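You operate a simulated robot arm through the tools that you are given. There is no shell and no other tool. Be economical: measure what you need, move in short steps, check, and stop when the job is done.

You run a simulated robot arm. Do the job below in one go: nothing can be reset, and whatever is moved stays where it is left.

## Task
Tighten the bench lever, sand the old paint off board TWO, then open the lever.
Fine: put the sanding block back. Where these are worked on the way, their far stop is far enough and under half their travel is too little: bench lever. What is to be rubbed or washed off counts as gone when no trace of it is left.

It is judged by the outcome, as a careful person would: the job done as asked, and still so three seconds after it is handed in. It fails if anything else is knocked over, pushed out of place, dropped, spilled or broken.

## Robot
A 7-joint arm with a two-finger gripper, hanging from a carriage that runs on a rail from [0.03, -2.822] to [-0.001, 0.058] (x, y) and turns from -4.468 to 7.522 rad about z. Base frame: it is fixed where the carriage stands at the start and does not move with it; the origin is on the floor, on the carriage's upright axis, x ahead of it, y to its left, z up. Readings come in m, rad, newtons and seconds.
With the tool pointing down near the work surface it reaches from about 0.1 to 0.5 m from the robot's upright axis, wherever it stands. Its first joint turns from -2.897 to 2.897 rad. Places, roughly: bench lever [0.3, 0.3, 0.8]. Payload 1.37 kg.
The TCP is the grasp point between the finger pads, 0.016 m short of the fingertips. In the tool frame z runs along the fingers and y along their closing line. Largest opening 0.092 m; the body of the gripper starts 0.074 m behind the TCP.
Orientation is told as [roll, pitch, yaw] about the base's x, y, z axes, in that order, counted from this pose: with the fingers straight down and closing along the base's y, the tool's x points along the base's -x, its y along +y and its z along -z.

## Interface
- The arm moves only by the tool apply_moves. Its argument "motion" is a list of rows, each an object of numbers (a shift or turn left out is 0, a gripper value left out holds the last): "x", "y", "z": the shift along the tool's x, y, z in mm; "rx", "ry", "rz": the turn, a rotation vector about the tool's x, y, z in rad; "fingers": the opening in per cent of the stroke, from 0 (shut) to 100 (fully open). In form: [{"x": .., "y": .., "z": .., "rx": .., "ry": .., "rz": .., "fingers": ..}, ...]. A call has 1 to 12 rows; each row shifts and turns the commanded pose from where the row before left it, along the tool's axes as they then stand. Each row takes 0.2 s and may step no farther than 0.05 m and 0.15 rad from the row before; otherwise, or with a gripper value out of range, the whole call is refused. A pose out of reach is approached as far as the arm can. The call stops where the force on the tool passes 40 N (or 10 N more than at its start, if that is more) or the arm is blocked; 0.2 s more then pass. Each finger halts on what it meets, pressing with about 26 N; the grip force reading is that of the motor and also rises with nothing between the fingers. The clock runs only during rows and for 0.2 s after the last one: add rows that do not move to give the fingers time. It gives the time, the measured TCP pose, the force on the tool (base axes), the opening and the grip force at its end, in the units of the frame above (readings bear some noise), with the torque about the TCP (base axes, N m) and any sound that the robot's microphone picked up.
- Cameras (640 x 400 px; columns grow to the right, rows downward): "scene" is now at [0.183, 0.0537, 1.5676]; the picture's right is [0.94, 0.34, 0.00], its down [0.31, -0.87, -0.39] and it looks along [-0.13, 0.37, -0.92] (base axes); focal length 292 px, centre (320, 200). "wrist" rides on the gripper at [0.071, 0.019, -0.111] in the tool frame; the picture's right is [-0.26, 0.97, 0.00], its down [-0.78, -0.21, -0.59] and it looks along [-0.57, -0.15, 0.81] (tool axes); focal length 280 px, centre (320, 200). There is no depth. A picture from a camera that has moved, and an enlarged one, comes with that camera's place and axes in the base frame and with its lens.
- get_image(camera): a new picture of that camera. The clock stands still meanwhile.
- lift_body(by): slides the trunk up (or, below 0, down) by that many m; the arm and the scene camera ride with it, the base frame stays. It gives what a move gives, with no picture.
- steer(legs): drives the robot by 1 to 6 legs, each [ahead, left, turn to the left] in m, m and rad, along the robot's own axes; the way and the turn of a leg run together, so that a leg with both is an arc; at most 1.5 m and 3.142 rad a leg. The arm and the cameras ride along, it lands a little off, and it stops where it bumps. It keeps to its track: a leg is cut to what the track allows. It gives what a move gives.
- pan_tilt(pan, tilt): turns the head with the scene camera to pan (to the left, within 2.705 rad either way) and tilt (down, from -0.506 to 1.204), counted from straight ahead of the robot. It gives what a move gives.
- close_up(camera, box): a new picture of the part [left, top, right, bottom] of that camera's present view, enlarged. The clock stands still meanwhile.
- job_done(): hands the job in; it is judged then, once.

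Go step by step. Nothing tells you exact positions but the pictures and the camera data: compare them with the known pose of the tool, close in by small moves and look again before you grip or let go. The budget is 120 turns and 90 pictures, counting those below and the enlarged ones. Unless the task says otherwise, let go and move clear before handing in, and close with one line.

The tools are called after "Emit:" by a JSON object that holds its "name" and its "arguments". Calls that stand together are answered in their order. apply_moves: Moves the arm, as the interface text tells. Its arguments: {"type":"object","properties":{"motion":{"type":"array","items":{"type":"object","properties":{"x":{"type":"number"},"y":{"type":"number"},"z":{"type":"number"},"rx":{"type":"number"},"ry":{"type":"number"},"rz":{"type":"number"},"fingers":{"type":"number"}}}}},"required":["motion"]} The other tools are called the same way: lift_body (by) slides the trunk up or down; steer (legs) drives the base; pan_tilt (pan, tilt) turns the head that bears the scene camera; get_image (camera) takes a picture; close_up (camera, box) takes an enlarged picture of a part of a camera's view; job_done () hands the job in.

At the start:

```text
clock: 0.0
ee_pos: [0.0934, 0.2841, 1.0311]
ee_rot: [0.0, 0.0, 0.0]
ft_force: [0.0, -0.3, -0.6]
torque: [-0.02, 0.02, -0.02]
opening: 0.0917
grasp_force: 0.1
trunk travel left (down, up): [-0.389, 0.271]
robot x, y, heading: [0.001, 0.0023, 0.006]
head pan, tilt: [1.916, 1.173]
```

scene: 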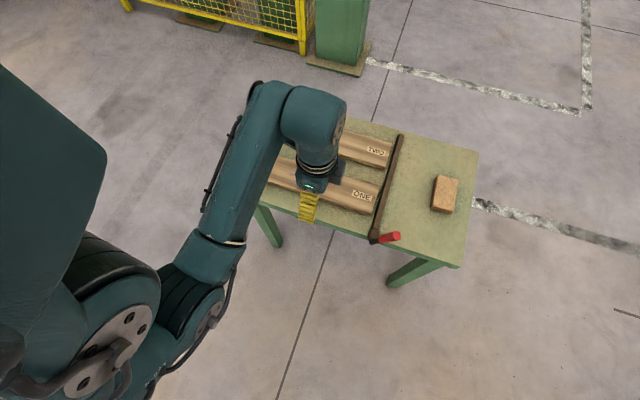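
wrist: 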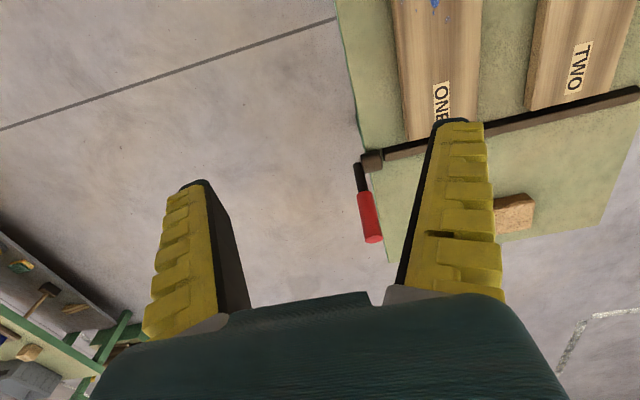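

I see a bench with two boards (ONE and TWO), a clamp bar with a red lever near [0.3,0.3,0.8], and a sanding block to the right. I'll look more closely first.

Emit:
{"name": "close_up", "arguments": {"camera": "scene", "box": [240, 100, 500, 280]}}

Emit:
{"name": "close_up", "arguments": {"camera": "wrist", "box": [320, 0, 640, 260]}}

```text
2.22 times, centred on (370, 190) of scene
camera zoom: at [0.183, 0.0537, 1.5676], right [0.94, 0.34, 0.0], down [0.31, -0.87, -0.39], along [-0.13, 0.37, -0.92], focal length 648 px, centre (209, 222)
```

zoom: 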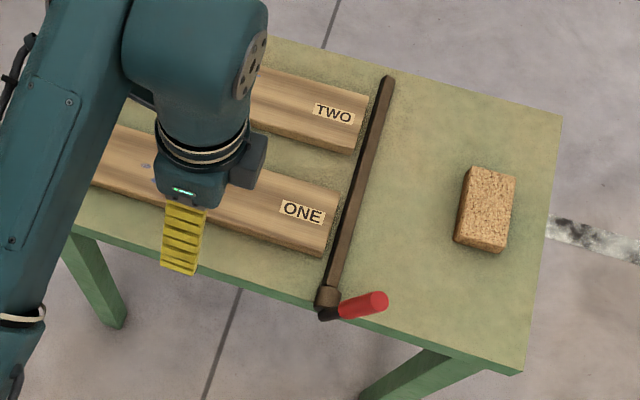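

```text
1.54 times, centred on (480, 130) of wrist
camera zoom: at [0.0223, 0.3036, 1.1417], right [0.26, 0.97, 0.0], down [0.78, -0.21, 0.59], along [0.57, -0.15, -0.81], focal length 431 px, centre (74, 308)
```

zoom: 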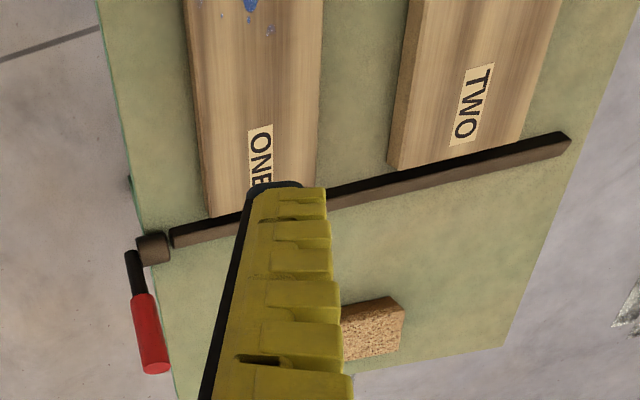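

The lever handle appears to rise from a pivot near [0.255,0.307,0.755] to a tip near [0.29,0.305,0.875]. I'll zoom in on it to look for any markings.

Emit:
{"name": "close_up", "arguments": {"camera": "scene", "box": [350, 200, 430, 260]}}

Emit:
{"name": "close_up", "arguments": {"camera": "wrist", "box": [340, 100, 430, 260]}}

```text
6.67 times, centred on (390, 230) of scene
camera zoom: at [0.183, 0.0537, 1.5676], right [0.94, 0.34, 0.0], down [0.31, -0.87, -0.39], along [-0.13, 0.37, -0.92], focal length 1946 px, centre (-147, 0)
```

zoom: 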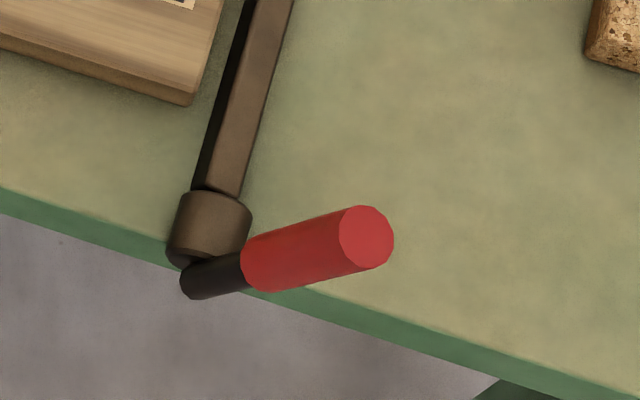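

```text
2.50 times, centred on (385, 180) of wrist
camera zoom: at [0.0223, 0.3036, 1.1417], right [0.26, 0.97, 0.0], down [0.78, -0.21, 0.59], along [0.57, -0.15, -0.81], focal length 701 px, centre (158, 250)
```

zoom: 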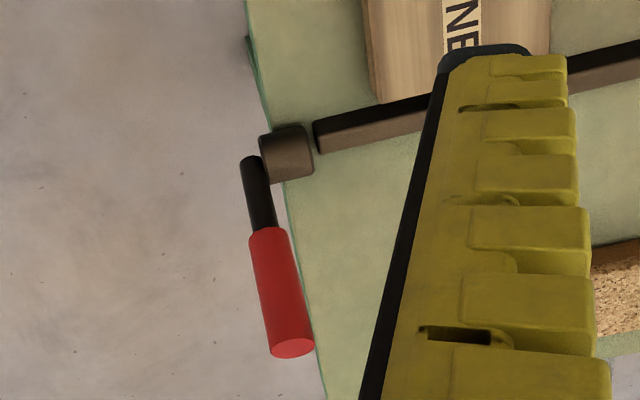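

The lever swings about the bar's axis (along y). I'll move the arm to +x at height, so I can see the boards.

Emit:
{"name": "apply_moves", "arguments": {"motion": [{"x": -50, "y": -20}, {"x": -50, "y": -20}, {"x": -50, "y": -20}, {"x": -50, "y": -20}, {"x": -30, "fingers": 60}]}}

Emit:
{"name": "get_image", "arguments": {"camera": "scene"}}

Emit:
{"name": "get_image", "arguments": {"camera": "wrist"}}

```text
refused: row 1 steps farther than a row can; nothing moved
```

```text
83 pictures are left
camera scene: at [0.183, 0.0537, 1.5676], right [0.94, 0.34, 0.0], down [0.31, -0.87, -0.39], along [-0.13, 0.37, -0.92], focal length 292 px, centre (320, 200)
```

scene: 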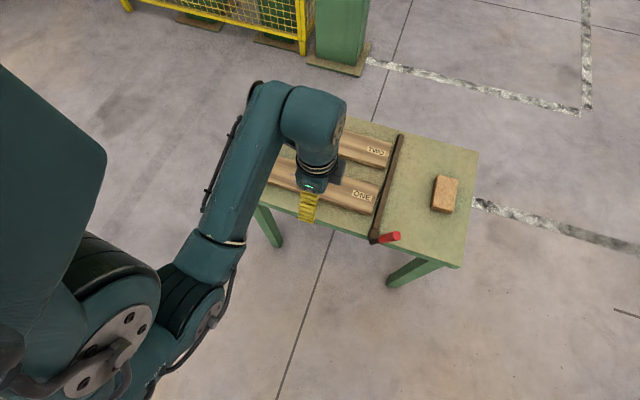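

```text
82 pictures are left
camera wrist: at [0.0223, 0.3036, 1.1417], right [0.26, 0.97, 0.0], down [0.78, -0.21, 0.59], along [0.57, -0.15, -0.81], focal length 280 px, centre (320, 200)
```

wrist: 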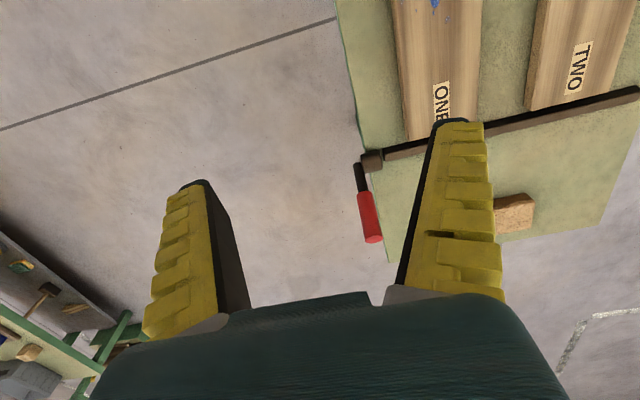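

The step was too long, so I'll repeat the move with shorter ones.

Emit:
{"name": "apply_moves", "arguments": {"motion": [{"x": -45, "y": -15}, {"x": -45, "y": -15}, {"x": -45, "y": -15}, {"x": -45, "y": -15}, {"x": -30, "fingers": 60}]}}

Emit:
{"name": "get_image", "arguments": {"camera": "scene"}}

Emit:
{"name": "get_image", "arguments": {"camera": "wrist"}}

```text
clock: 1.2
ee_pos: [0.3035, 0.2248, 1.0304]
ee_rot: [0.001, 0.0, 0.002]
ft_force: [-0.7, 0.1, -0.4]
torque: [0.02, -0.02, 0.01]
opening: 0.0578
grasp_force: 2.0
trunk travel left (down, up): [-0.389, 0.271]
robot x, y, heading: [0.0015, -0.0041, 0.001]
head pan, tilt: [1.916, 1.173]
```

```text
81 pictures are left
camera scene: at [0.1829, 0.0537, 1.5676], right [0.94, 0.34, 0.0], down [0.31, -0.87, -0.39], along [-0.13, 0.37, -0.92], focal length 292 px, centre (320, 200)
```

scene: 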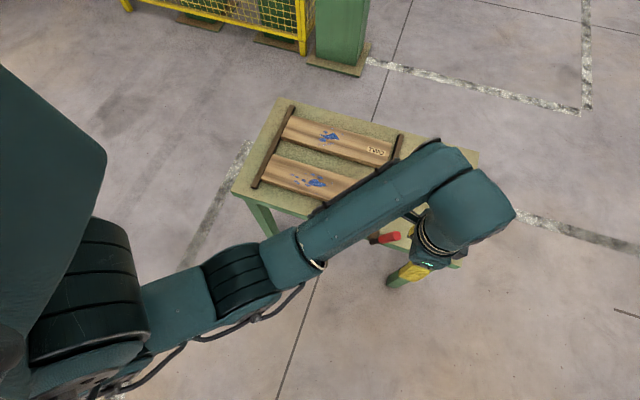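

```text
80 pictures are left
camera wrist: at [0.2323, 0.2441, 1.1415], right [0.26, 0.97, 0.0], down [0.78, -0.21, 0.59], along [0.57, -0.15, -0.81], focal length 280 px, centre (320, 200)
```

wrist: 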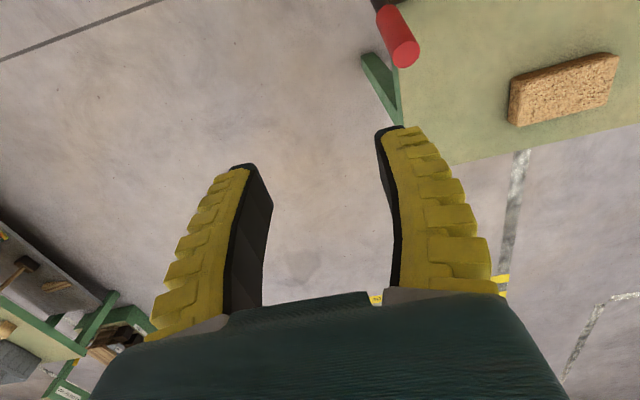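

Both boards show blue paint between two bars. Zooming in on the paint.

Emit:
{"name": "close_up", "arguments": {"camera": "scene", "box": [230, 95, 420, 215]}}

```text
3.33 times, centred on (325, 155) of scene
camera zoom: at [0.1829, 0.0537, 1.5676], right [0.94, 0.34, 0.0], down [0.31, -0.87, -0.39], along [-0.13, 0.37, -0.92], focal length 973 px, centre (303, 350)
```

zoom: 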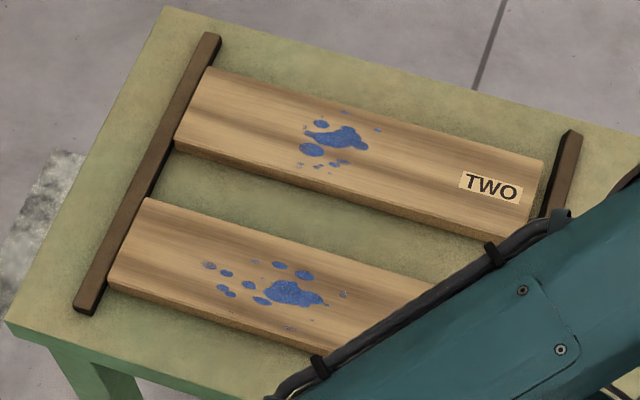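

Next I'll position the open fingers above the lever handle.

Emit:
{"name": "apply_moves", "arguments": {"motion": [{"y": 40, "x": 6}, {"y": 46}, {"z": 40}, {"z": 40}, {}]}}

Emit:
{"name": "get_image", "arguments": {"camera": "wrist"}}

Emit:
{"name": "get_image", "arguments": {"camera": "scene"}}

```text
clock: 2.4
ee_pos: [0.2962, 0.3115, 0.9508]
ee_rot: [-0.001, 0.001, -0.001]
ft_force: [-0.6, -0.5, 0.2]
torque: [0.03, 0.01, -0.01]
opening: 0.0577
grasp_force: 2.0
trunk travel left (down, up): [-0.389, 0.271]
robot x, y, heading: [-0.0012, 0.0033, 0.002]
head pan, tilt: [1.916, 1.173]
```

```text
78 pictures are left
camera wrist: at [0.2261, 0.331, 1.0608], right [0.26, 0.97, 0.0], down [0.78, -0.21, 0.59], along [0.57, -0.15, -0.81], focal length 280 px, centre (320, 200)
```

wrist: 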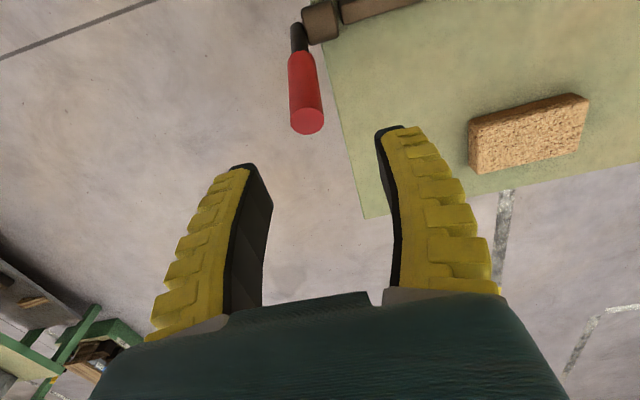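

```text
77 pictures are left
camera scene: at [0.183, 0.0537, 1.5676], right [0.94, 0.34, 0.0], down [0.31, -0.87, -0.39], along [-0.13, 0.37, -0.92], focal length 292 px, centre (320, 200)
```

scene: 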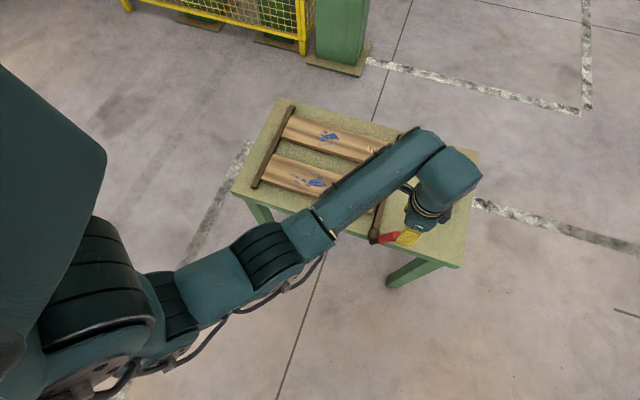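

The tip is at about [0.297,0.305,0.86]. I'll lower the fingers around the handle.

Emit:
{"name": "apply_moves", "arguments": {"motion": [{"y": -7, "x": 4, "z": 10}, {"z": 40}, {"z": 30}, {"z": 25, "x": 5}, {}]}}

Emit:
{"name": "get_image", "arguments": {"camera": "wrist"}}

```text
clock: 3.6
ee_pos: [0.2871, 0.3033, 0.8446]
ee_rot: [0.0, -0.001, -0.002]
ft_force: [-0.9, -0.1, -0.7]
torque: [0.01, -0.03, -0.03]
opening: 0.0581
grasp_force: 1.8
trunk travel left (down, up): [-0.389, 0.271]
robot x, y, heading: [-0.0031, -0.0017, -0.002]
head pan, tilt: [1.916, 1.173]
```

```text
76 pictures are left
camera wrist: at [0.2166, 0.3228, 0.9566], right [0.26, 0.97, 0.0], down [0.78, -0.21, 0.59], along [0.57, -0.15, -0.81], focal length 280 px, centre (320, 200)
```

wrist: 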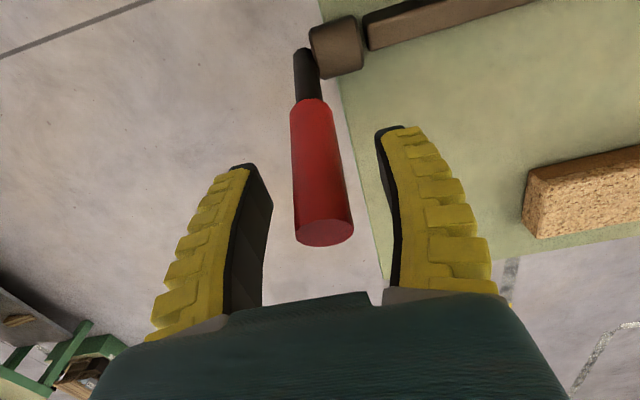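

The handle lies between the pads, so I'll close on it.

Emit:
{"name": "apply_moves", "arguments": {"motion": [{"fingers": 0}, {}, {}, {}]}}

Emit:
{"name": "get_image", "arguments": {"camera": "wrist"}}

```text
clock: 4.6
ee_pos: [0.2888, 0.3031, 0.8478]
ee_rot: [0.002, -0.002, 0.0]
ft_force: [-1.4, -1.0, 11.7]
torque: [0.0, 0.55, 0.05]
opening: 0.0156
grasp_force: 27.9
trunk travel left (down, up): [-0.389, 0.271]
robot x, y, heading: [0.002, 0.0009, 0.005]
head pan, tilt: [1.916, 1.173]
```

```text
75 pictures are left
camera wrist: at [0.2172, 0.3233, 0.9577], right [0.26, 0.97, 0.0], down [0.78, -0.21, 0.59], along [0.57, -0.15, -0.81], focal length 280 px, centre (320, 200)
```

wrist: 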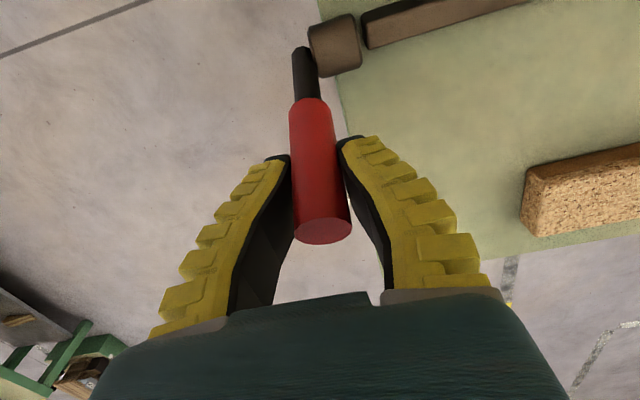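

The opening (15.6 mm) is less than the handle's diameter (about 20 mm), so the grip is on the pads' edge. I'll open, shift a little to +x and regrip.

Emit:
{"name": "apply_moves", "arguments": {"motion": [{"fingers": 50}, {}, {"x": -10, "z": 8}, {}, {"fingers": 0}, {}, {}]}}

Emit:
{"name": "get_image", "arguments": {"camera": "wrist"}}

```text
clock: 6.2
ee_pos: [0.3039, 0.3029, 0.8394]
ee_rot: [0.002, -0.006, -0.002]
ft_force: [21.9, 7.4, -18.6]
torque: [-0.13, -0.13, -0.19]
opening: 0.006
grasp_force: 28.0
trunk travel left (down, up): [-0.389, 0.271]
robot x, y, heading: [0.002, -0.0011, 0.002]
head pan, tilt: [1.916, 1.173]
```

```text
74 pictures are left
camera wrist: at [0.2317, 0.3233, 0.9496], right [0.26, 0.96, 0.0], down [0.78, -0.21, 0.59], along [0.57, -0.15, -0.8], focal length 280 px, centre (320, 200)
```

wrist: 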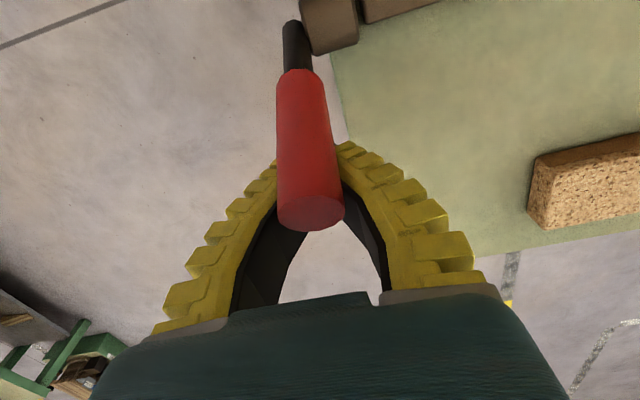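

The handle is on the -x side of the pads, so I'll open and shift the other way.

Emit:
{"name": "apply_moves", "arguments": {"motion": [{"fingers": 50}, {}, {"x": 20, "z": -5}, {"x": 7}, {"fingers": 0}, {}, {}]}}

Emit:
{"name": "get_image", "arguments": {"camera": "wrist"}}

```text
clock: 7.8
ee_pos: [0.2709, 0.3036, 0.8445]
ee_rot: [0.001, -0.001, 0.001]
ft_force: [-2.8, -1.4, 10.6]
torque: [-0.05, 0.49, -0.02]
opening: 0.0155
grasp_force: 28.0
trunk travel left (down, up): [-0.389, 0.271]
robot x, y, heading: [-0.0012, 0.0025, -0.001]
head pan, tilt: [1.916, 1.173]
```

```text
73 pictures are left
camera wrist: at [0.1999, 0.3232, 0.9553], right [0.26, 0.97, 0.0], down [0.78, -0.21, 0.59], along [0.57, -0.15, -0.81], focal length 280 px, centre (320, 200)
```

wrist: 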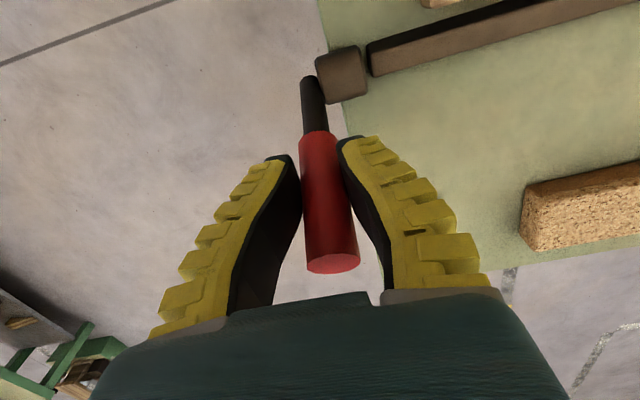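

The grip now looks centred. I'll test the lever with a small push toward +x.

Emit:
{"name": "apply_moves", "arguments": {"motion": [{"x": -6, "z": 1}, {"x": -6, "z": 2}, {"x": -6, "z": 2}, {}]}}

Emit:
{"name": "get_image", "arguments": {"camera": "wrist"}}

```text
clock: 8.8
ee_pos: [0.2858, 0.3048, 0.8369]
ee_rot: [0.0, 0.005, 0.003]
ft_force: [-11.4, 4.1, 0.8]
torque: [0.06, 0.93, 0.04]
opening: 0.014
grasp_force: 28.1
trunk travel left (down, up): [-0.389, 0.271]
robot x, y, heading: [-0.0003, 0.0033, 0.001]
head pan, tilt: [1.916, 1.173]
```

```text
72 pictures are left
camera wrist: at [0.2151, 0.3235, 0.948], right [0.26, 0.97, 0.0], down [0.78, -0.21, 0.59], along [0.57, -0.15, -0.81], focal length 280 px, centre (320, 200)
```

wrist: 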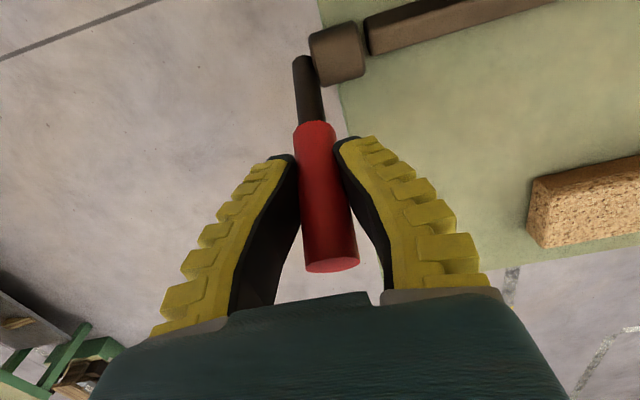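

The lever follows toward +x with moderate force. I'll carry on along the arc, tilting the tool with it.

Emit:
{"name": "apply_moves", "arguments": {"motion": [{"x": -11.1, "z": 5.9, "ry": 0.07}, {"x": -10.7, "z": 6.7, "ry": 0.07}, {"x": -10.1, "z": 7.3, "ry": 0.07}, {}]}}

Emit:
{"name": "get_image", "arguments": {"camera": "wrist"}}

```text
clock: 9.8
ee_pos: [0.3167, 0.3051, 0.8161]
ee_rot: [0.002, 0.213, -0.001]
ft_force: [-10.8, 6.2, 0.7]
torque: [-0.03, 0.79, 0.05]
opening: 0.0152
grasp_force: 27.9
trunk travel left (down, up): [-0.389, 0.271]
robot x, y, heading: [0.0008, 0.0015, -0.0]
head pan, tilt: [1.916, 1.173]
```

```text
71 pictures are left
camera wrist: at [0.2714, 0.3236, 0.9387], right [0.26, 0.97, -0.05], down [0.89, -0.21, 0.41], along [0.39, -0.15, -0.91], focal length 280 px, centre (320, 200)
```

wrist: 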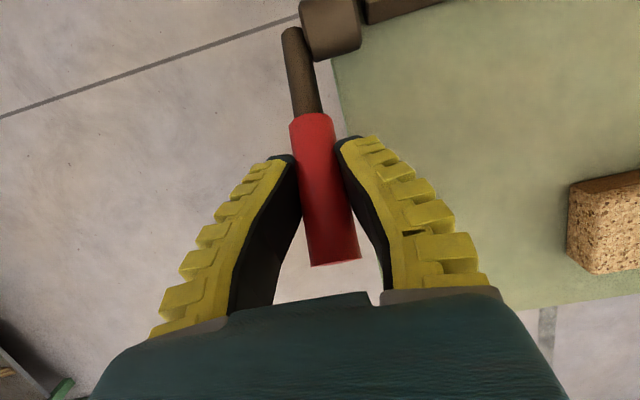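

Emit:
{"name": "apply_moves", "arguments": {"motion": [{"x": -10.3, "z": 8.6, "ry": 0.07}, {"x": -9.1, "z": 8.7, "ry": 0.07}, {"x": -8.5, "z": 9.3, "ry": 0.07}, {}]}}

Emit:
{"name": "get_image", "arguments": {"camera": "wrist"}}

```text
clock: 10.8
ee_pos: [0.3267, 0.3033, 0.8063]
ee_rot: [0.031, 0.376, 0.012]
ft_force: [2.5, 19.1, -10.1]
torque: [0.04, -0.71, 0.18]
opening: 0.0174
grasp_force: 28.3
out of reach, approached as far as the arm can: row 3
trunk travel left (down, up): [-0.389, 0.271]
robot x, y, heading: [0.0002, -0.0018, 0.003]
head pan, tilt: [1.916, 1.173]
stopped in row 4: the force on the tool passed its limit at 41 N (the readings are from after the stop); the commanded pose is now the measured one
```

```text
70 pictures are left
camera wrist: at [0.3026, 0.3198, 0.9361], right [0.24, 0.97, -0.07], down [0.94, -0.22, 0.25], along [0.23, -0.13, -0.96], focal length 280 px, centre (320, 200)
```

wrist: 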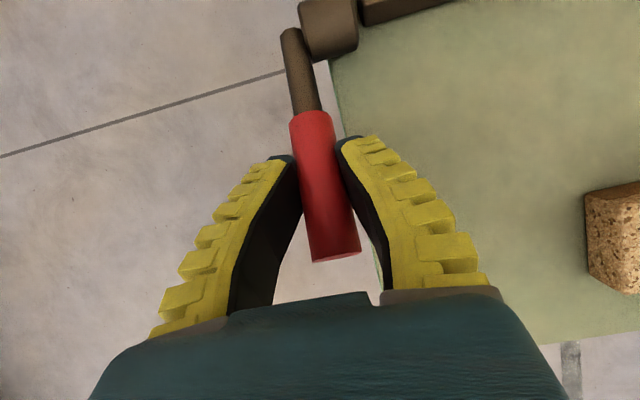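

The arm reached its limit in that tilted pose, or the lever met its stop. I'll undo the tilt and then test further downward.

Emit:
{"name": "apply_moves", "arguments": {"motion": [{"ry": -0.1}, {"ry": -0.1}, {"ry": -0.1}, {"ry": -0.06}, {}]}}

Emit:
{"name": "apply_moves", "arguments": {"motion": [{"x": -4, "z": 6}, {"x": -3, "z": 6}, {}]}}

Emit:
{"name": "get_image", "arguments": {"camera": "scene"}}

```text
clock: 12.0
ee_pos: [0.3247, 0.3043, 0.8059]
ee_rot: [0.027, 0.023, 0.0]
ft_force: [-5.4, 25.5, 7.6]
torque: [0.13, 0.91, 0.09]
opening: 0.018
grasp_force: 27.9
trunk travel left (down, up): [-0.389, 0.271]
robot x, y, heading: [0.0002, -0.0011, 0.003]
head pan, tilt: [1.916, 1.173]
```

```text
clock: 12.8
ee_pos: [0.3324, 0.3036, 0.7934]
ee_rot: [0.027, 0.024, 0.001]
ft_force: [-4.3, 26.8, 7.6]
torque: [0.22, 0.8, -0.02]
opening: 0.0174
grasp_force: 27.9
trunk travel left (down, up): [-0.389, 0.271]
robot x, y, heading: [0.0006, -0.0002, 0.001]
head pan, tilt: [1.916, 1.173]
```

```text
69 pictures are left
camera scene: at [0.1826, 0.0578, 1.5677], right [0.94, 0.34, 0.0], down [0.31, -0.87, -0.39], along [-0.13, 0.37, -0.92], focal length 292 px, centre (320, 200)
```

scene: 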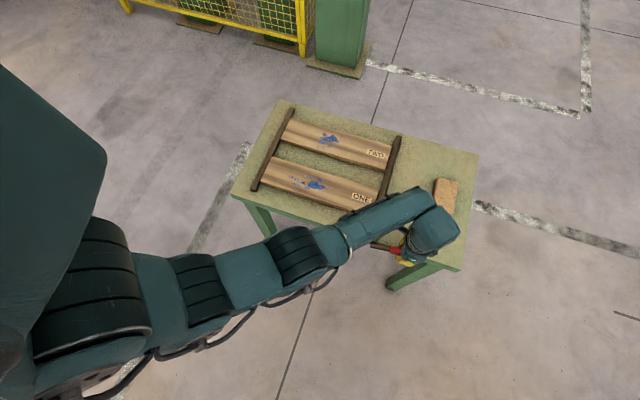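

Emit:
{"name": "apply_moves", "arguments": {"motion": [{"rx": 0.027, "y": 2}, {"x": -2.5, "z": 6}, {"x": -2.3, "z": 6}, {}]}}

Emit:
{"name": "get_image", "arguments": {"camera": "wrist"}}

```text
clock: 13.8
ee_pos: [0.3367, 0.304, 0.7806]
ee_rot: [-0.004, 0.026, 0.0]
ft_force: [-2.7, 24.5, 4.0]
torque: [0.15, 0.53, -0.23]
opening: 0.0168
grasp_force: 27.7
trunk travel left (down, up): [-0.389, 0.271]
robot x, y, heading: [0.0004, 0.0008, 0.0]
head pan, tilt: [1.916, 1.173]
```

```text
68 pictures are left
camera wrist: at [0.2689, 0.3242, 0.8938], right [0.26, 0.96, -0.01], down [0.79, -0.21, 0.57], along [0.55, -0.16, -0.82], focal length 280 px, centre (320, 200)
```

wrist: 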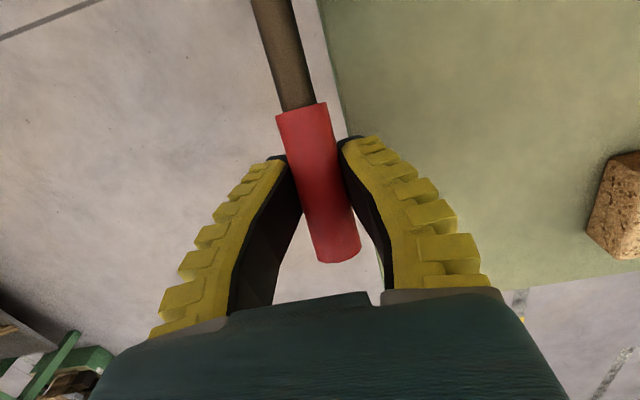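

I'm close to the bench edge. I'll release, rise, see whether the lever stays put, and then push it from above with closed fingers.

Emit:
{"name": "apply_moves", "arguments": {"motion": [{"fingers": 40}, {}, {"z": -30}, {"z": -40}, {"x": 15, "fingers": 0}, {}, {}]}}

Emit:
{"name": "get_image", "arguments": {"camera": "wrist"}}

```text
clock: 15.4
ee_pos: [0.3231, 0.2985, 0.849]
ee_rot: [-0.01, 0.024, 0.0]
ft_force: [0.1, 0.4, -0.5]
torque: [-0.03, -0.01, -0.01]
opening: 0.0004
grasp_force: 26.3
trunk travel left (down, up): [-0.389, 0.271]
robot x, y, heading: [0.005, 0.0031, -0.002]
head pan, tilt: [1.916, 1.173]
```

```text
67 pictures are left
camera wrist: at [0.2556, 0.3193, 0.9622], right [0.26, 0.96, -0.02], down [0.79, -0.21, 0.57], along [0.55, -0.16, -0.82], focal length 280 px, centre (320, 200)
```

wrist: 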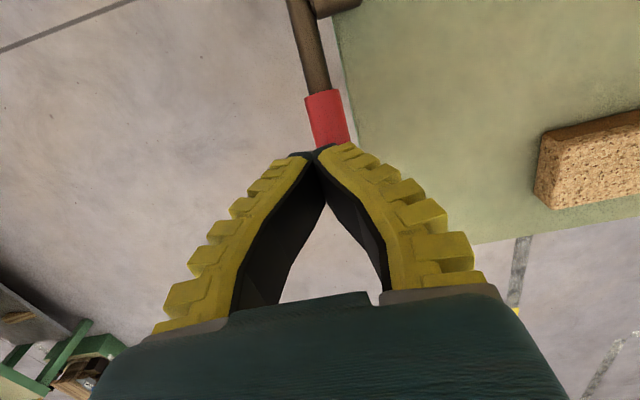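

The lever stays where it was left. I'll push it down from above with the closed fingers.

Emit:
{"name": "apply_moves", "arguments": {"motion": [{"y": 6, "x": -12}, {"z": 25}, {"z": 12}, {"z": 6}, {"z": 6}, {"z": 6}, {}]}}

Emit:
{"name": "get_image", "arguments": {"camera": "wrist"}}

```text
clock: 17.0
ee_pos: [0.3357, 0.3032, 0.7951]
ee_rot: [-0.011, 0.025, 0.001]
ft_force: [0.2, 0.6, 0.0]
torque: [-0.02, 0.0, 0.0]
opening: 0.0002
grasp_force: 26.1
trunk travel left (down, up): [-0.389, 0.271]
robot x, y, heading: [-0.0028, 0.0009, 0.002]
head pan, tilt: [1.916, 1.173]
```

```text
66 pictures are left
camera wrist: at [0.2671, 0.3245, 0.9072], right [0.26, 0.96, -0.02], down [0.79, -0.21, 0.57], along [0.55, -0.16, -0.82], focal length 280 px, centre (320, 200)
```

wrist: 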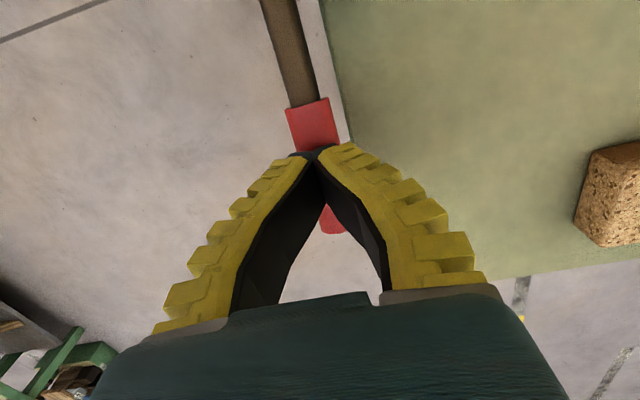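

Emit:
{"name": "apply_moves", "arguments": {"motion": [{"z": 6}, {"z": 6}, {"z": 6}, {"z": 6}, {}]}}

Emit:
{"name": "get_image", "arguments": {"camera": "wrist"}}

```text
clock: 18.2
ee_pos: [0.3359, 0.3052, 0.7723]
ee_rot: [-0.007, 0.021, 0.001]
ft_force: [-7.1, -3.0, 29.5]
torque: [-0.04, -0.06, -0.05]
opening: 0.0059
grasp_force: 28.5
trunk travel left (down, up): [-0.389, 0.271]
robot x, y, heading: [0.0018, -0.0016, 0.003]
head pan, tilt: [1.916, 1.173]
```

```text
65 pictures are left
camera wrist: at [0.2672, 0.3254, 0.8854], right [0.26, 0.97, -0.01], down [0.79, -0.21, 0.57], along [0.55, -0.16, -0.82], focal length 280 px, centre (320, 200)
```

wrist: 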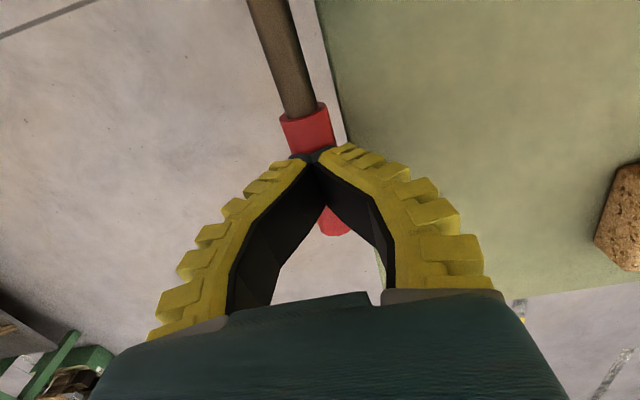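

Emit:
{"name": "apply_moves", "arguments": {"motion": [{"z": 5}, {"z": 5}, {}]}}

Emit:
{"name": "get_image", "arguments": {"camera": "wrist"}}

```text
clock: 18.6
ee_pos: [0.3369, 0.3057, 0.7722]
ee_rot: [-0.005, 0.019, 0.001]
ft_force: [-8.8, -6.6, 27.0]
torque: [-0.13, -0.01, -0.1]
opening: 0.0059
grasp_force: 28.1
trunk travel left (down, up): [-0.389, 0.271]
robot x, y, heading: [-0.0033, 0.0041, -0.003]
head pan, tilt: [1.916, 1.173]
stopped in row 1: the force on the tool passed its limit at 43 N (the readings are from after the stop); the commanded pose is now the measured one
```

```text
64 pictures are left
camera wrist: at [0.268, 0.3261, 0.8844], right [0.26, 0.97, -0.01], down [0.79, -0.21, 0.58], along [0.55, -0.16, -0.82], focal length 280 px, centre (320, 200)
```

wrist: 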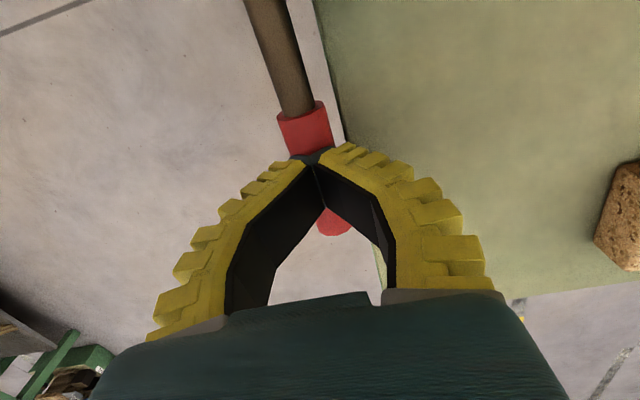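

The lever has hit a stop, nearly horizontal. I'll back off and check whether the bar moved against the boards.

Emit:
{"name": "apply_moves", "arguments": {"motion": [{"z": -30}, {"z": -45}, {"z": -45, "x": -20}, {"y": -40}, {"y": -40}, {"y": -40, "x": -20}, {}]}}

Emit:
{"name": "close_up", "arguments": {"camera": "scene", "box": [230, 95, 480, 275]}}

```text
clock: 20.2
ee_pos: [0.3789, 0.1858, 0.8898]
ee_rot: [-0.006, 0.021, -0.001]
ft_force: [0.0, 0.6, -0.2]
torque: [0.01, 0.01, 0.01]
opening: 0.0001
grasp_force: 28.1
trunk travel left (down, up): [-0.389, 0.271]
robot x, y, heading: [-0.0001, -0.0005, 0.001]
head pan, tilt: [1.916, 1.173]
```

```text
2.22 times, centred on (355, 185) of scene
camera zoom: at [0.1831, 0.0544, 1.5676], right [0.94, 0.34, 0.0], down [0.31, -0.87, -0.39], along [-0.13, 0.36, -0.92], focal length 648 px, centre (242, 233)
```

zoom: 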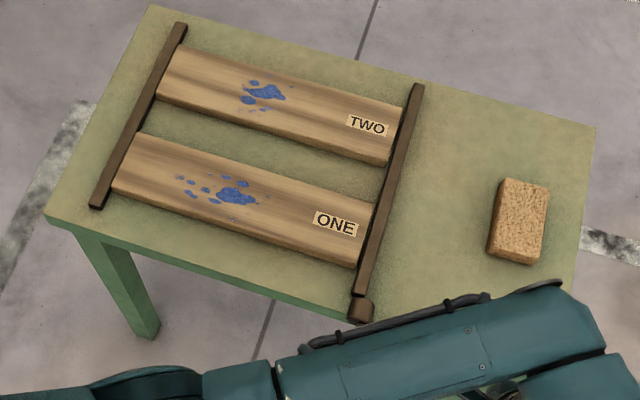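

The bar now touches both boards, so it is tightened. The block at about [0.42,0.52] is beyond the tool-down reach, so I'll raise the tool, lower the trunk and drive up to the rail's end.

Emit:
{"name": "apply_moves", "arguments": {"motion": [{"z": -45}, {"z": -45}, {"z": -45}, {"z": -45}, {"ry": -0.02, "fingers": 80}, {}]}}

Emit:
{"name": "lift_body", "arguments": {"by": -0.2}}

Emit:
{"name": "steer", "arguments": {"legs": [[0, 0.055, 0]]}}

Emit:
{"name": "get_image", "arguments": {"camera": "scene"}}

```text
clock: 21.6
ee_pos: [0.3822, 0.1863, 1.0689]
ee_rot: [-0.006, 0.0, 0.0]
ft_force: [1.2, 0.2, -0.3]
torque: [-0.02, 0.0, -0.02]
opening: 0.0755
grasp_force: 1.4
trunk travel left (down, up): [-0.389, 0.271]
robot x, y, heading: [-0.0007, -0.0023, -0.0]
head pan, tilt: [1.916, 1.173]
```

```text
clock: 23.7
ee_pos: [0.3818, 0.1862, 0.8691]
ee_rot: [-0.008, 0.0, 0.0]
ft_force: [1.0, 0.2, 0.4]
torque: [-0.03, 0.03, 0.02]
opening: 0.0756
grasp_force: 1.4
trunk travel left (down, up): [-0.189, 0.471]
robot x, y, heading: [0.0023, 0.0003, 0.001]
head pan, tilt: [1.916, 1.173]
```

```text
clock: 24.7
ee_pos: [0.3812, 0.2418, 0.869]
ee_rot: [-0.007, 0.001, 0.001]
ft_force: [0.1, -0.2, -0.3]
torque: [-0.04, 0.0, 0.0]
opening: 0.0754
grasp_force: 0.9
trunk travel left (down, up): [-0.189, 0.471]
robot x, y, heading: [-0.0001, 0.0557, -0.001]
head pan, tilt: [1.916, 1.173]
```

```text
62 pictures are left
camera scene: at [0.1824, 0.1089, 1.3676], right [0.94, 0.34, 0.0], down [0.31, -0.87, -0.39], along [-0.13, 0.37, -0.92], focal length 292 px, centre (320, 200)
```

scene: 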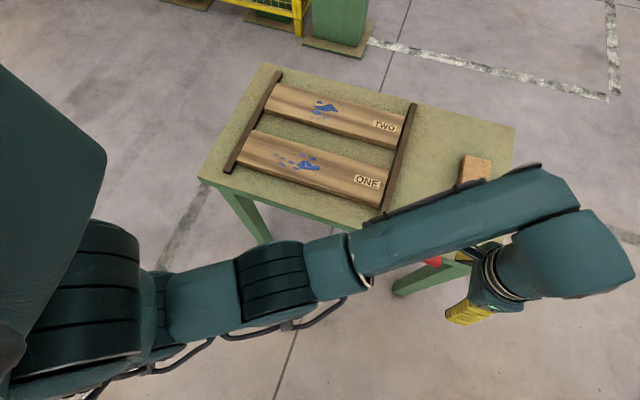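

Now I'll move the hand over toward the block at a safe height.

Emit:
{"name": "apply_moves", "arguments": {"motion": [{"z": -40}, {"y": 45, "x": -5}, {"y": 45, "x": -8}, {"y": 45, "x": -8}, {"y": 45, "x": -8}, {"y": 45, "x": -8}, {}]}}

Emit:
{"name": "get_image", "arguments": {"camera": "wrist"}}

Emit:
{"name": "get_image", "arguments": {"camera": "scene"}}

```text
clock: 26.3
ee_pos: [0.4235, 0.4666, 0.9045]
ee_rot: [-0.006, 0.0, -0.001]
ft_force: [-0.1, -0.2, -0.7]
torque: [-0.02, 0.03, -0.03]
opening: 0.0757
grasp_force: 1.4
out of reach, approached as far as the arm can: row 1
trunk travel left (down, up): [-0.189, 0.471]
robot x, y, heading: [-0.0025, 0.052, -0.003]
head pan, tilt: [1.916, 1.173]
```

```text
61 pictures are left
camera wrist: at [0.3522, 0.4876, 1.0148], right [0.26, 0.96, -0.01], down [0.78, -0.21, 0.59], along [0.57, -0.16, -0.81], focal length 280 px, centre (320, 200)
```

wrist: 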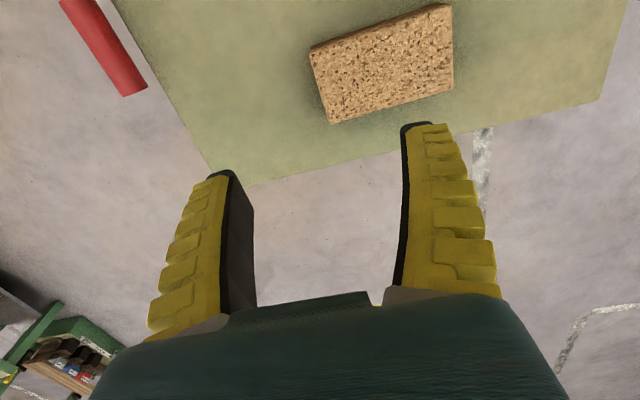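

```text
60 pictures are left
camera scene: at [0.1824, 0.1085, 1.3676], right [0.94, 0.34, 0.0], down [0.31, -0.87, -0.39], along [-0.13, 0.37, -0.92], focal length 292 px, centre (320, 200)
```

scene: 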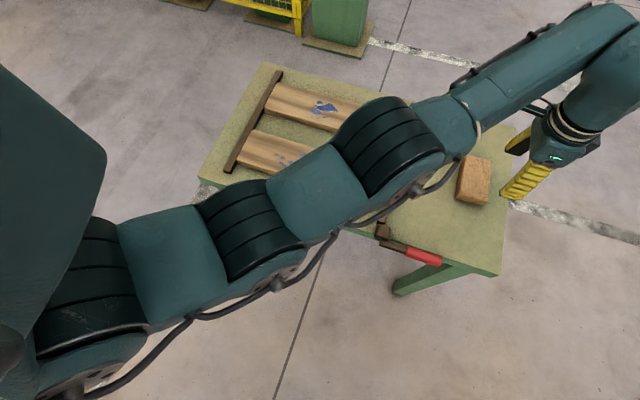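

The block is about 62 mm (x) × 104 mm (y), centred near [0.413,0.523] with its top near z 0.77. I need the fingers closing along x, so I'll yaw the tool by 90°.

Emit:
{"name": "apply_moves", "arguments": {"motion": [{"rz": 0.15}, {"rz": 0.15}, {"rz": 0.15}, {"rz": 0.15}, {"rz": 0.15}, {"rz": 0.15}, {"rz": 0.15}, {"rz": 0.15}, {"rz": 0.15}, {"rz": 0.15}, {"rz": 0.071, "fingers": 95}, {}]}}

Emit:
{"name": "get_image", "arguments": {"camera": "wrist"}}

```text
clock: 28.9
ee_pos: [0.4216, 0.4684, 0.9043]
ee_rot: [-0.001, -0.007, -1.572]
ft_force: [0.0, 0.2, -0.1]
torque: [-0.03, 0.0, 0.0]
opening: 0.0878
grasp_force: 0.3
trunk travel left (down, up): [-0.189, 0.471]
robot x, y, heading: [0.0017, 0.0566, -0.001]
head pan, tilt: [1.916, 1.173]
```

```text
59 pictures are left
camera wrist: at [0.4419, 0.5399, 1.0147], right [0.96, -0.26, 0.0], down [-0.21, -0.78, 0.59], along [-0.15, -0.57, -0.8], focal length 280 px, centre (320, 200)
```

wrist: 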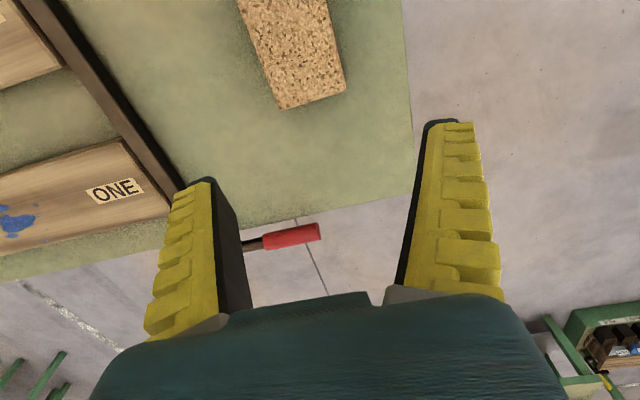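

Moving over the block centre and part-way down, then checking.

Emit:
{"name": "apply_moves", "arguments": {"motion": [{"x": 45, "y": -4}, {"x": 10}, {"z": 40}, {"z": 30}, {}]}}

Emit:
{"name": "get_image", "arguments": {"camera": "wrist"}}

```text
clock: 30.1
ee_pos: [0.4038, 0.5035, 0.8373]
ee_rot: [0.0, -0.006, -1.57]
ft_force: [0.4, 0.0, -1.2]
torque: [0.02, 0.01, 0.02]
opening: 0.0878
grasp_force: 0.5
out of reach, approached as far as the arm can: row 1, 3
trunk travel left (down, up): [-0.189, 0.471]
robot x, y, heading: [0.0011, 0.0506, 0.001]
head pan, tilt: [1.916, 1.173]
```

```text
58 pictures are left
camera wrist: at [0.4232, 0.5751, 0.9463], right [0.97, -0.26, 0.0], down [-0.21, -0.78, 0.59], along [-0.15, -0.57, -0.8], focal length 280 px, centre (320, 200)
```

wrist: 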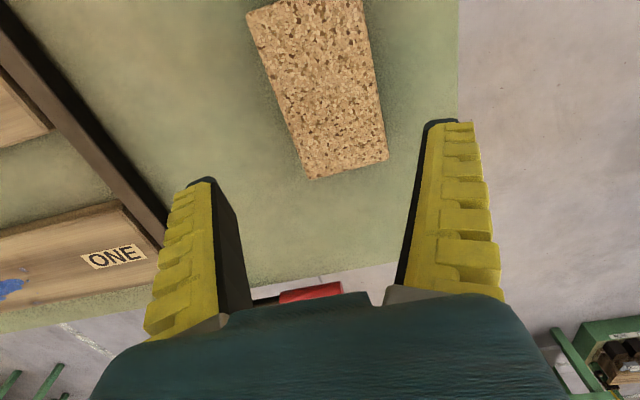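

That is the end of the reach. I'll raise the hand, lower the trunk another 0.1 m and try again.

Emit:
{"name": "apply_moves", "arguments": {"motion": [{"x": -40, "z": -20}, {"z": -45}, {"z": -45}, {}]}}

Emit:
{"name": "lift_body", "arguments": {"by": -0.1}}

Emit:
{"name": "get_image", "arguments": {"camera": "scene"}}

```text
clock: 31.1
ee_pos: [0.4034, 0.4654, 0.9447]
ee_rot: [0.001, -0.009, -1.569]
ft_force: [0.5, 0.1, -0.4]
torque: [0.03, 0.02, 0.04]
opening: 0.088
grasp_force: 0.6
trunk travel left (down, up): [-0.189, 0.471]
robot x, y, heading: [0.0006, 0.0534, -0.004]
head pan, tilt: [1.916, 1.173]
```

```text
clock: 32.4
ee_pos: [0.4053, 0.4663, 0.8452]
ee_rot: [0.001, -0.007, -1.571]
ft_force: [0.1, -0.8, -0.5]
torque: [0.01, 0.0, 0.02]
opening: 0.088
grasp_force: 0.1
trunk travel left (down, up): [-0.089, 0.571]
robot x, y, heading: [-0.0001, 0.0577, -0.002]
head pan, tilt: [1.916, 1.173]
```

```text
57 pictures are left
camera scene: at [0.1825, 0.1086, 1.2676], right [0.94, 0.34, 0.0], down [0.31, -0.87, -0.39], along [-0.13, 0.37, -0.92], focal length 292 px, centre (320, 200)
```

scene: 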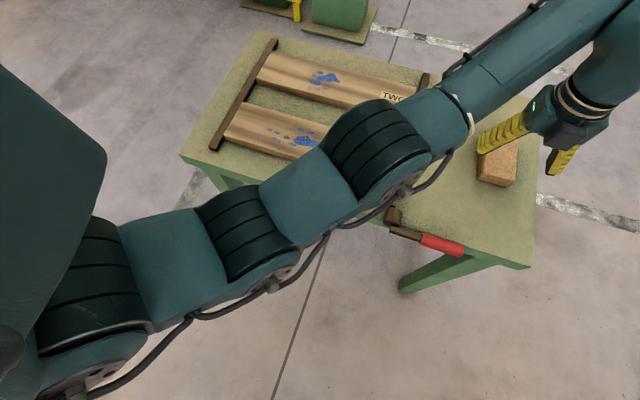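

Emit:
{"name": "apply_moves", "arguments": {"motion": [{"x": 30, "y": 11}, {"x": 26}, {}]}}

Emit:
{"name": "get_image", "arguments": {"camera": "wrist"}}

```text
clock: 33.2
ee_pos: [0.4093, 0.506, 0.8444]
ee_rot: [0.0, -0.008, -1.571]
ft_force: [0.0, -0.2, -0.1]
torque: [0.0, -0.01, 0.01]
opening: 0.0878
grasp_force: 0.9
out of reach, approached as far as the arm can: row 2
trunk travel left (down, up): [-0.089, 0.571]
robot x, y, heading: [0.0029, 0.0542, 0.0]
head pan, tilt: [1.916, 1.173]
```

```text
56 pictures are left
camera wrist: at [0.4289, 0.5785, 0.9547], right [0.97, -0.26, 0.0], down [-0.21, -0.78, 0.59], along [-0.15, -0.57, -0.8], focal length 280 px, centre (320, 200)
```

wrist: 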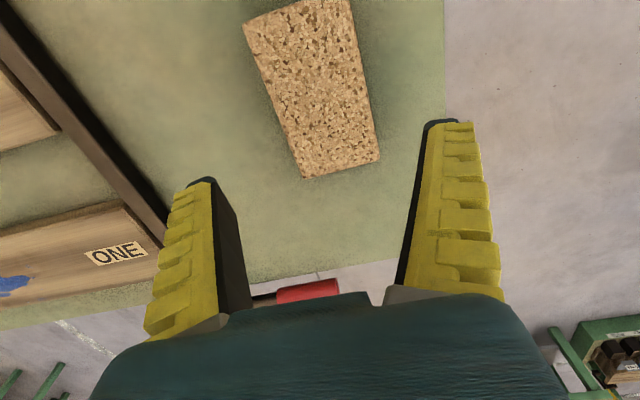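

I'll tilt the fingers outward slightly (0.12 rad) to gain reach, then centre over the block.

Emit:
{"name": "apply_moves", "arguments": {"motion": [{"ry": 0.12}, {"y": 8, "x": 8}, {"x": 9}, {}]}}

Emit:
{"name": "get_image", "arguments": {"camera": "wrist"}}

```text
clock: 34.2
ee_pos: [0.4184, 0.5229, 0.8454]
ee_rot: [0.0, 0.113, -1.571]
ft_force: [0.1, -0.2, 0.4]
torque: [0.0, 0.02, 0.01]
opening: 0.0879
grasp_force: 0.3
trunk travel left (down, up): [-0.089, 0.571]
robot x, y, heading: [-0.0016, 0.0535, 0.003]
head pan, tilt: [1.916, 1.173]
```

```text
55 pictures are left
camera wrist: at [0.437, 0.5808, 0.964], right [0.97, -0.26, -0.03], down [-0.21, -0.84, 0.5], along [-0.15, -0.47, -0.87], focal length 280 px, centre (320, 200)
```

wrist: 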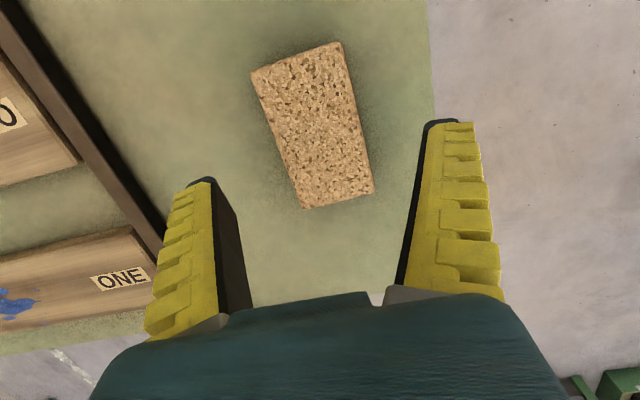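

Estimates agree: the block centre is at [0.416,0.525]. Descending around it.

Emit:
{"name": "apply_moves", "arguments": {"motion": [{"y": -2, "rz": -0.03}, {"z": 30, "x": -3.4}, {"z": 30, "x": -3.4}, {"z": 22, "x": -2.5}, {}]}}

Emit:
{"name": "get_image", "arguments": {"camera": "wrist"}}

Emit:
{"name": "get_image", "arguments": {"camera": "scene"}}

```text
clock: 35.4
ee_pos: [0.4165, 0.5226, 0.7632]
ee_rot: [0.005, 0.113, -1.539]
ft_force: [0.1, -0.2, -0.2]
torque: [0.0, 0.0, -0.01]
opening: 0.0878
grasp_force: 0.4
trunk travel left (down, up): [-0.089, 0.571]
robot x, y, heading: [0.0002, 0.0532, -0.005]
head pan, tilt: [1.916, 1.173]
```

```text
54 pictures are left
camera wrist: at [0.433, 0.5812, 0.8814], right [0.97, -0.23, -0.03], down [-0.19, -0.85, 0.5], along [-0.14, -0.48, -0.87], focal length 280 px, centre (320, 200)
```

wrist: 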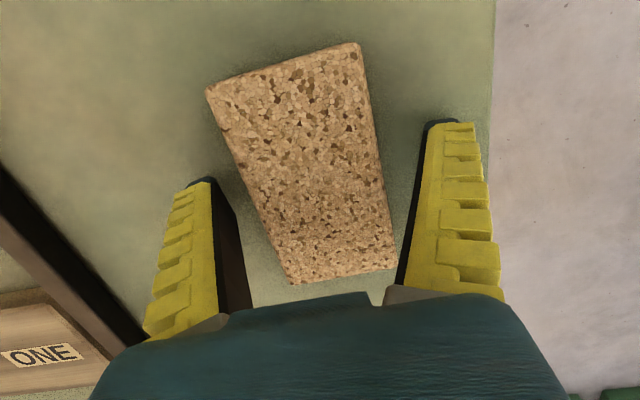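

```text
53 pictures are left
camera scene: at [0.1824, 0.1086, 1.2676], right [0.94, 0.34, 0.0], down [0.31, -0.87, -0.39], along [-0.13, 0.37, -0.92], focal length 292 px, centre (320, 200)
```

scene: 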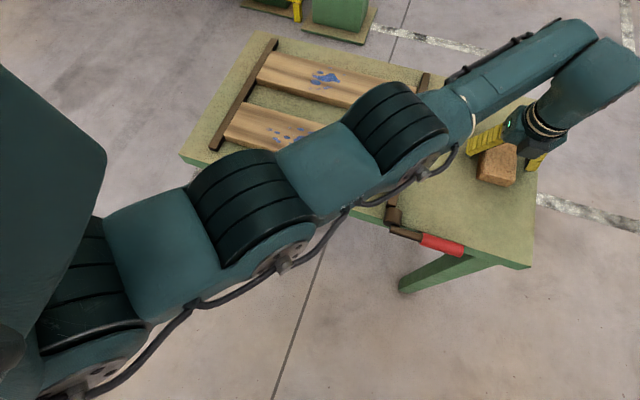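

Emit:
{"name": "apply_moves", "arguments": {"motion": [{"z": 5}, {"fingers": 40}, {}, {}, {}]}}

Emit:
{"name": "get_image", "arguments": {"camera": "wrist"}}

```text
clock: 36.6
ee_pos: [0.4158, 0.5223, 0.7573]
ee_rot: [0.003, 0.114, -1.539]
ft_force: [0.8, -0.5, 0.9]
torque: [0.01, 0.01, 0.0]
opening: 0.0608
grasp_force: 26.1
trunk travel left (down, up): [-0.089, 0.571]
robot x, y, heading: [-0.0039, 0.0549, 0.002]
head pan, tilt: [1.916, 1.173]
```

```text
52 pictures are left
camera wrist: at [0.4329, 0.5817, 0.8762], right [0.97, -0.23, -0.03], down [-0.19, -0.85, 0.5], along [-0.14, -0.48, -0.87], focal length 280 px, centre (320, 200)
```

wrist: 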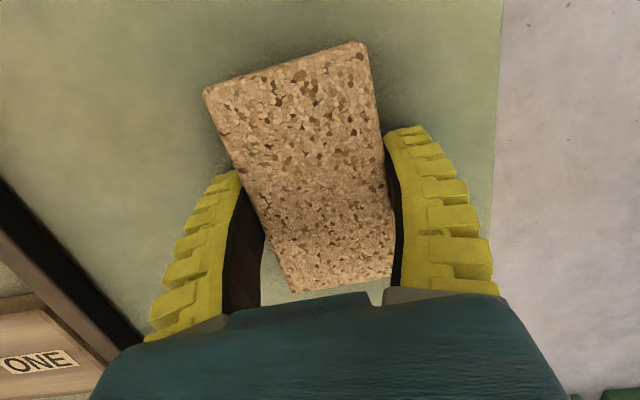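

The block is gripped (60.8 mm). I'll lift it straight up and carry it to the right of the paint on board TWO.

Emit:
{"name": "apply_moves", "arguments": {"motion": [{"z": -30, "x": 3.4}, {"z": -35, "x": 4}, {"z": -35, "x": 4}, {}]}}

Emit:
{"name": "apply_moves", "arguments": {"motion": [{"y": -42, "x": 12.9, "z": 1.5}, {"y": -42, "x": 12.9, "z": 1.5}, {"y": -42, "x": 12.9, "z": 1.5}, {"y": -42, "x": 12.9, "z": 1.5}, {"y": -42, "x": 12.9, "z": 1.5}, {"y": -42, "x": 12.9, "z": 1.5}, {}]}}

Emit:
{"name": "get_image", "arguments": {"camera": "scene"}}

Emit:
{"name": "get_image", "arguments": {"camera": "wrist"}}

```text
clock: 37.6
ee_pos: [0.4153, 0.523, 0.8594]
ee_rot: [0.004, 0.111, -1.543]
ft_force: [-0.9, -0.7, -0.6]
torque: [-0.02, -0.02, 0.0]
opening: 0.0611
grasp_force: 25.5
trunk travel left (down, up): [-0.089, 0.571]
robot x, y, heading: [0.0004, 0.0538, -0.002]
head pan, tilt: [1.916, 1.173]
```

```text
clock: 39.2
ee_pos: [0.1608, 0.5937, 0.86]
ee_rot: [0.005, 0.113, -1.542]
ft_force: [0.0, 0.6, -0.5]
torque: [-0.01, 0.03, 0.0]
opening: 0.0609
grasp_force: 26.2
trunk travel left (down, up): [-0.089, 0.571]
robot x, y, heading: [-0.0003, 0.0536, 0.001]
head pan, tilt: [1.916, 1.173]
```

```text
51 pictures are left
camera scene: at [0.1824, 0.1085, 1.2676], right [0.94, 0.34, 0.0], down [0.31, -0.87, -0.39], along [-0.13, 0.36, -0.92], focal length 292 px, centre (320, 200)
```

scene: 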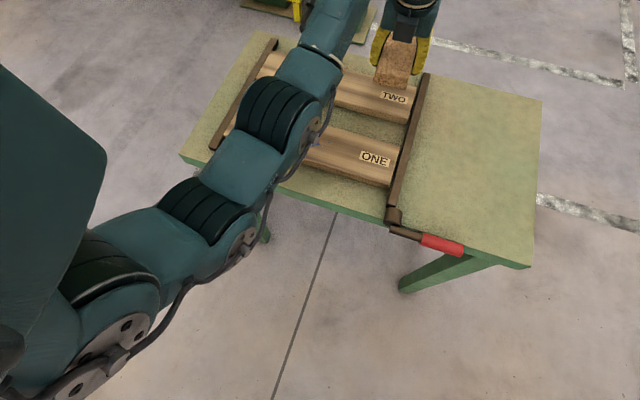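

```text
50 pictures are left
camera wrist: at [0.1781, 0.6532, 0.9764], right [0.97, -0.23, -0.03], down [-0.19, -0.85, 0.5], along [-0.14, -0.48, -0.87], focal length 280 px, centre (320, 200)
```

wrist: 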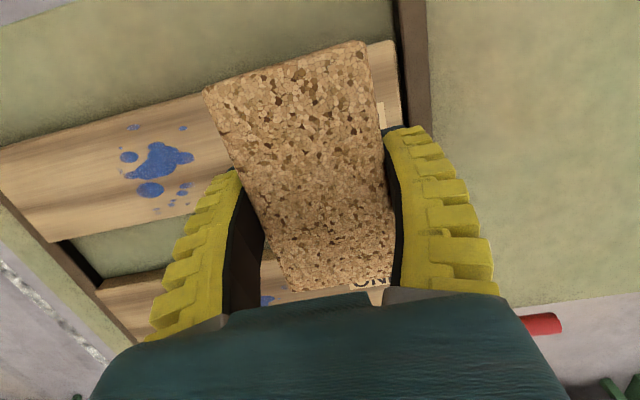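

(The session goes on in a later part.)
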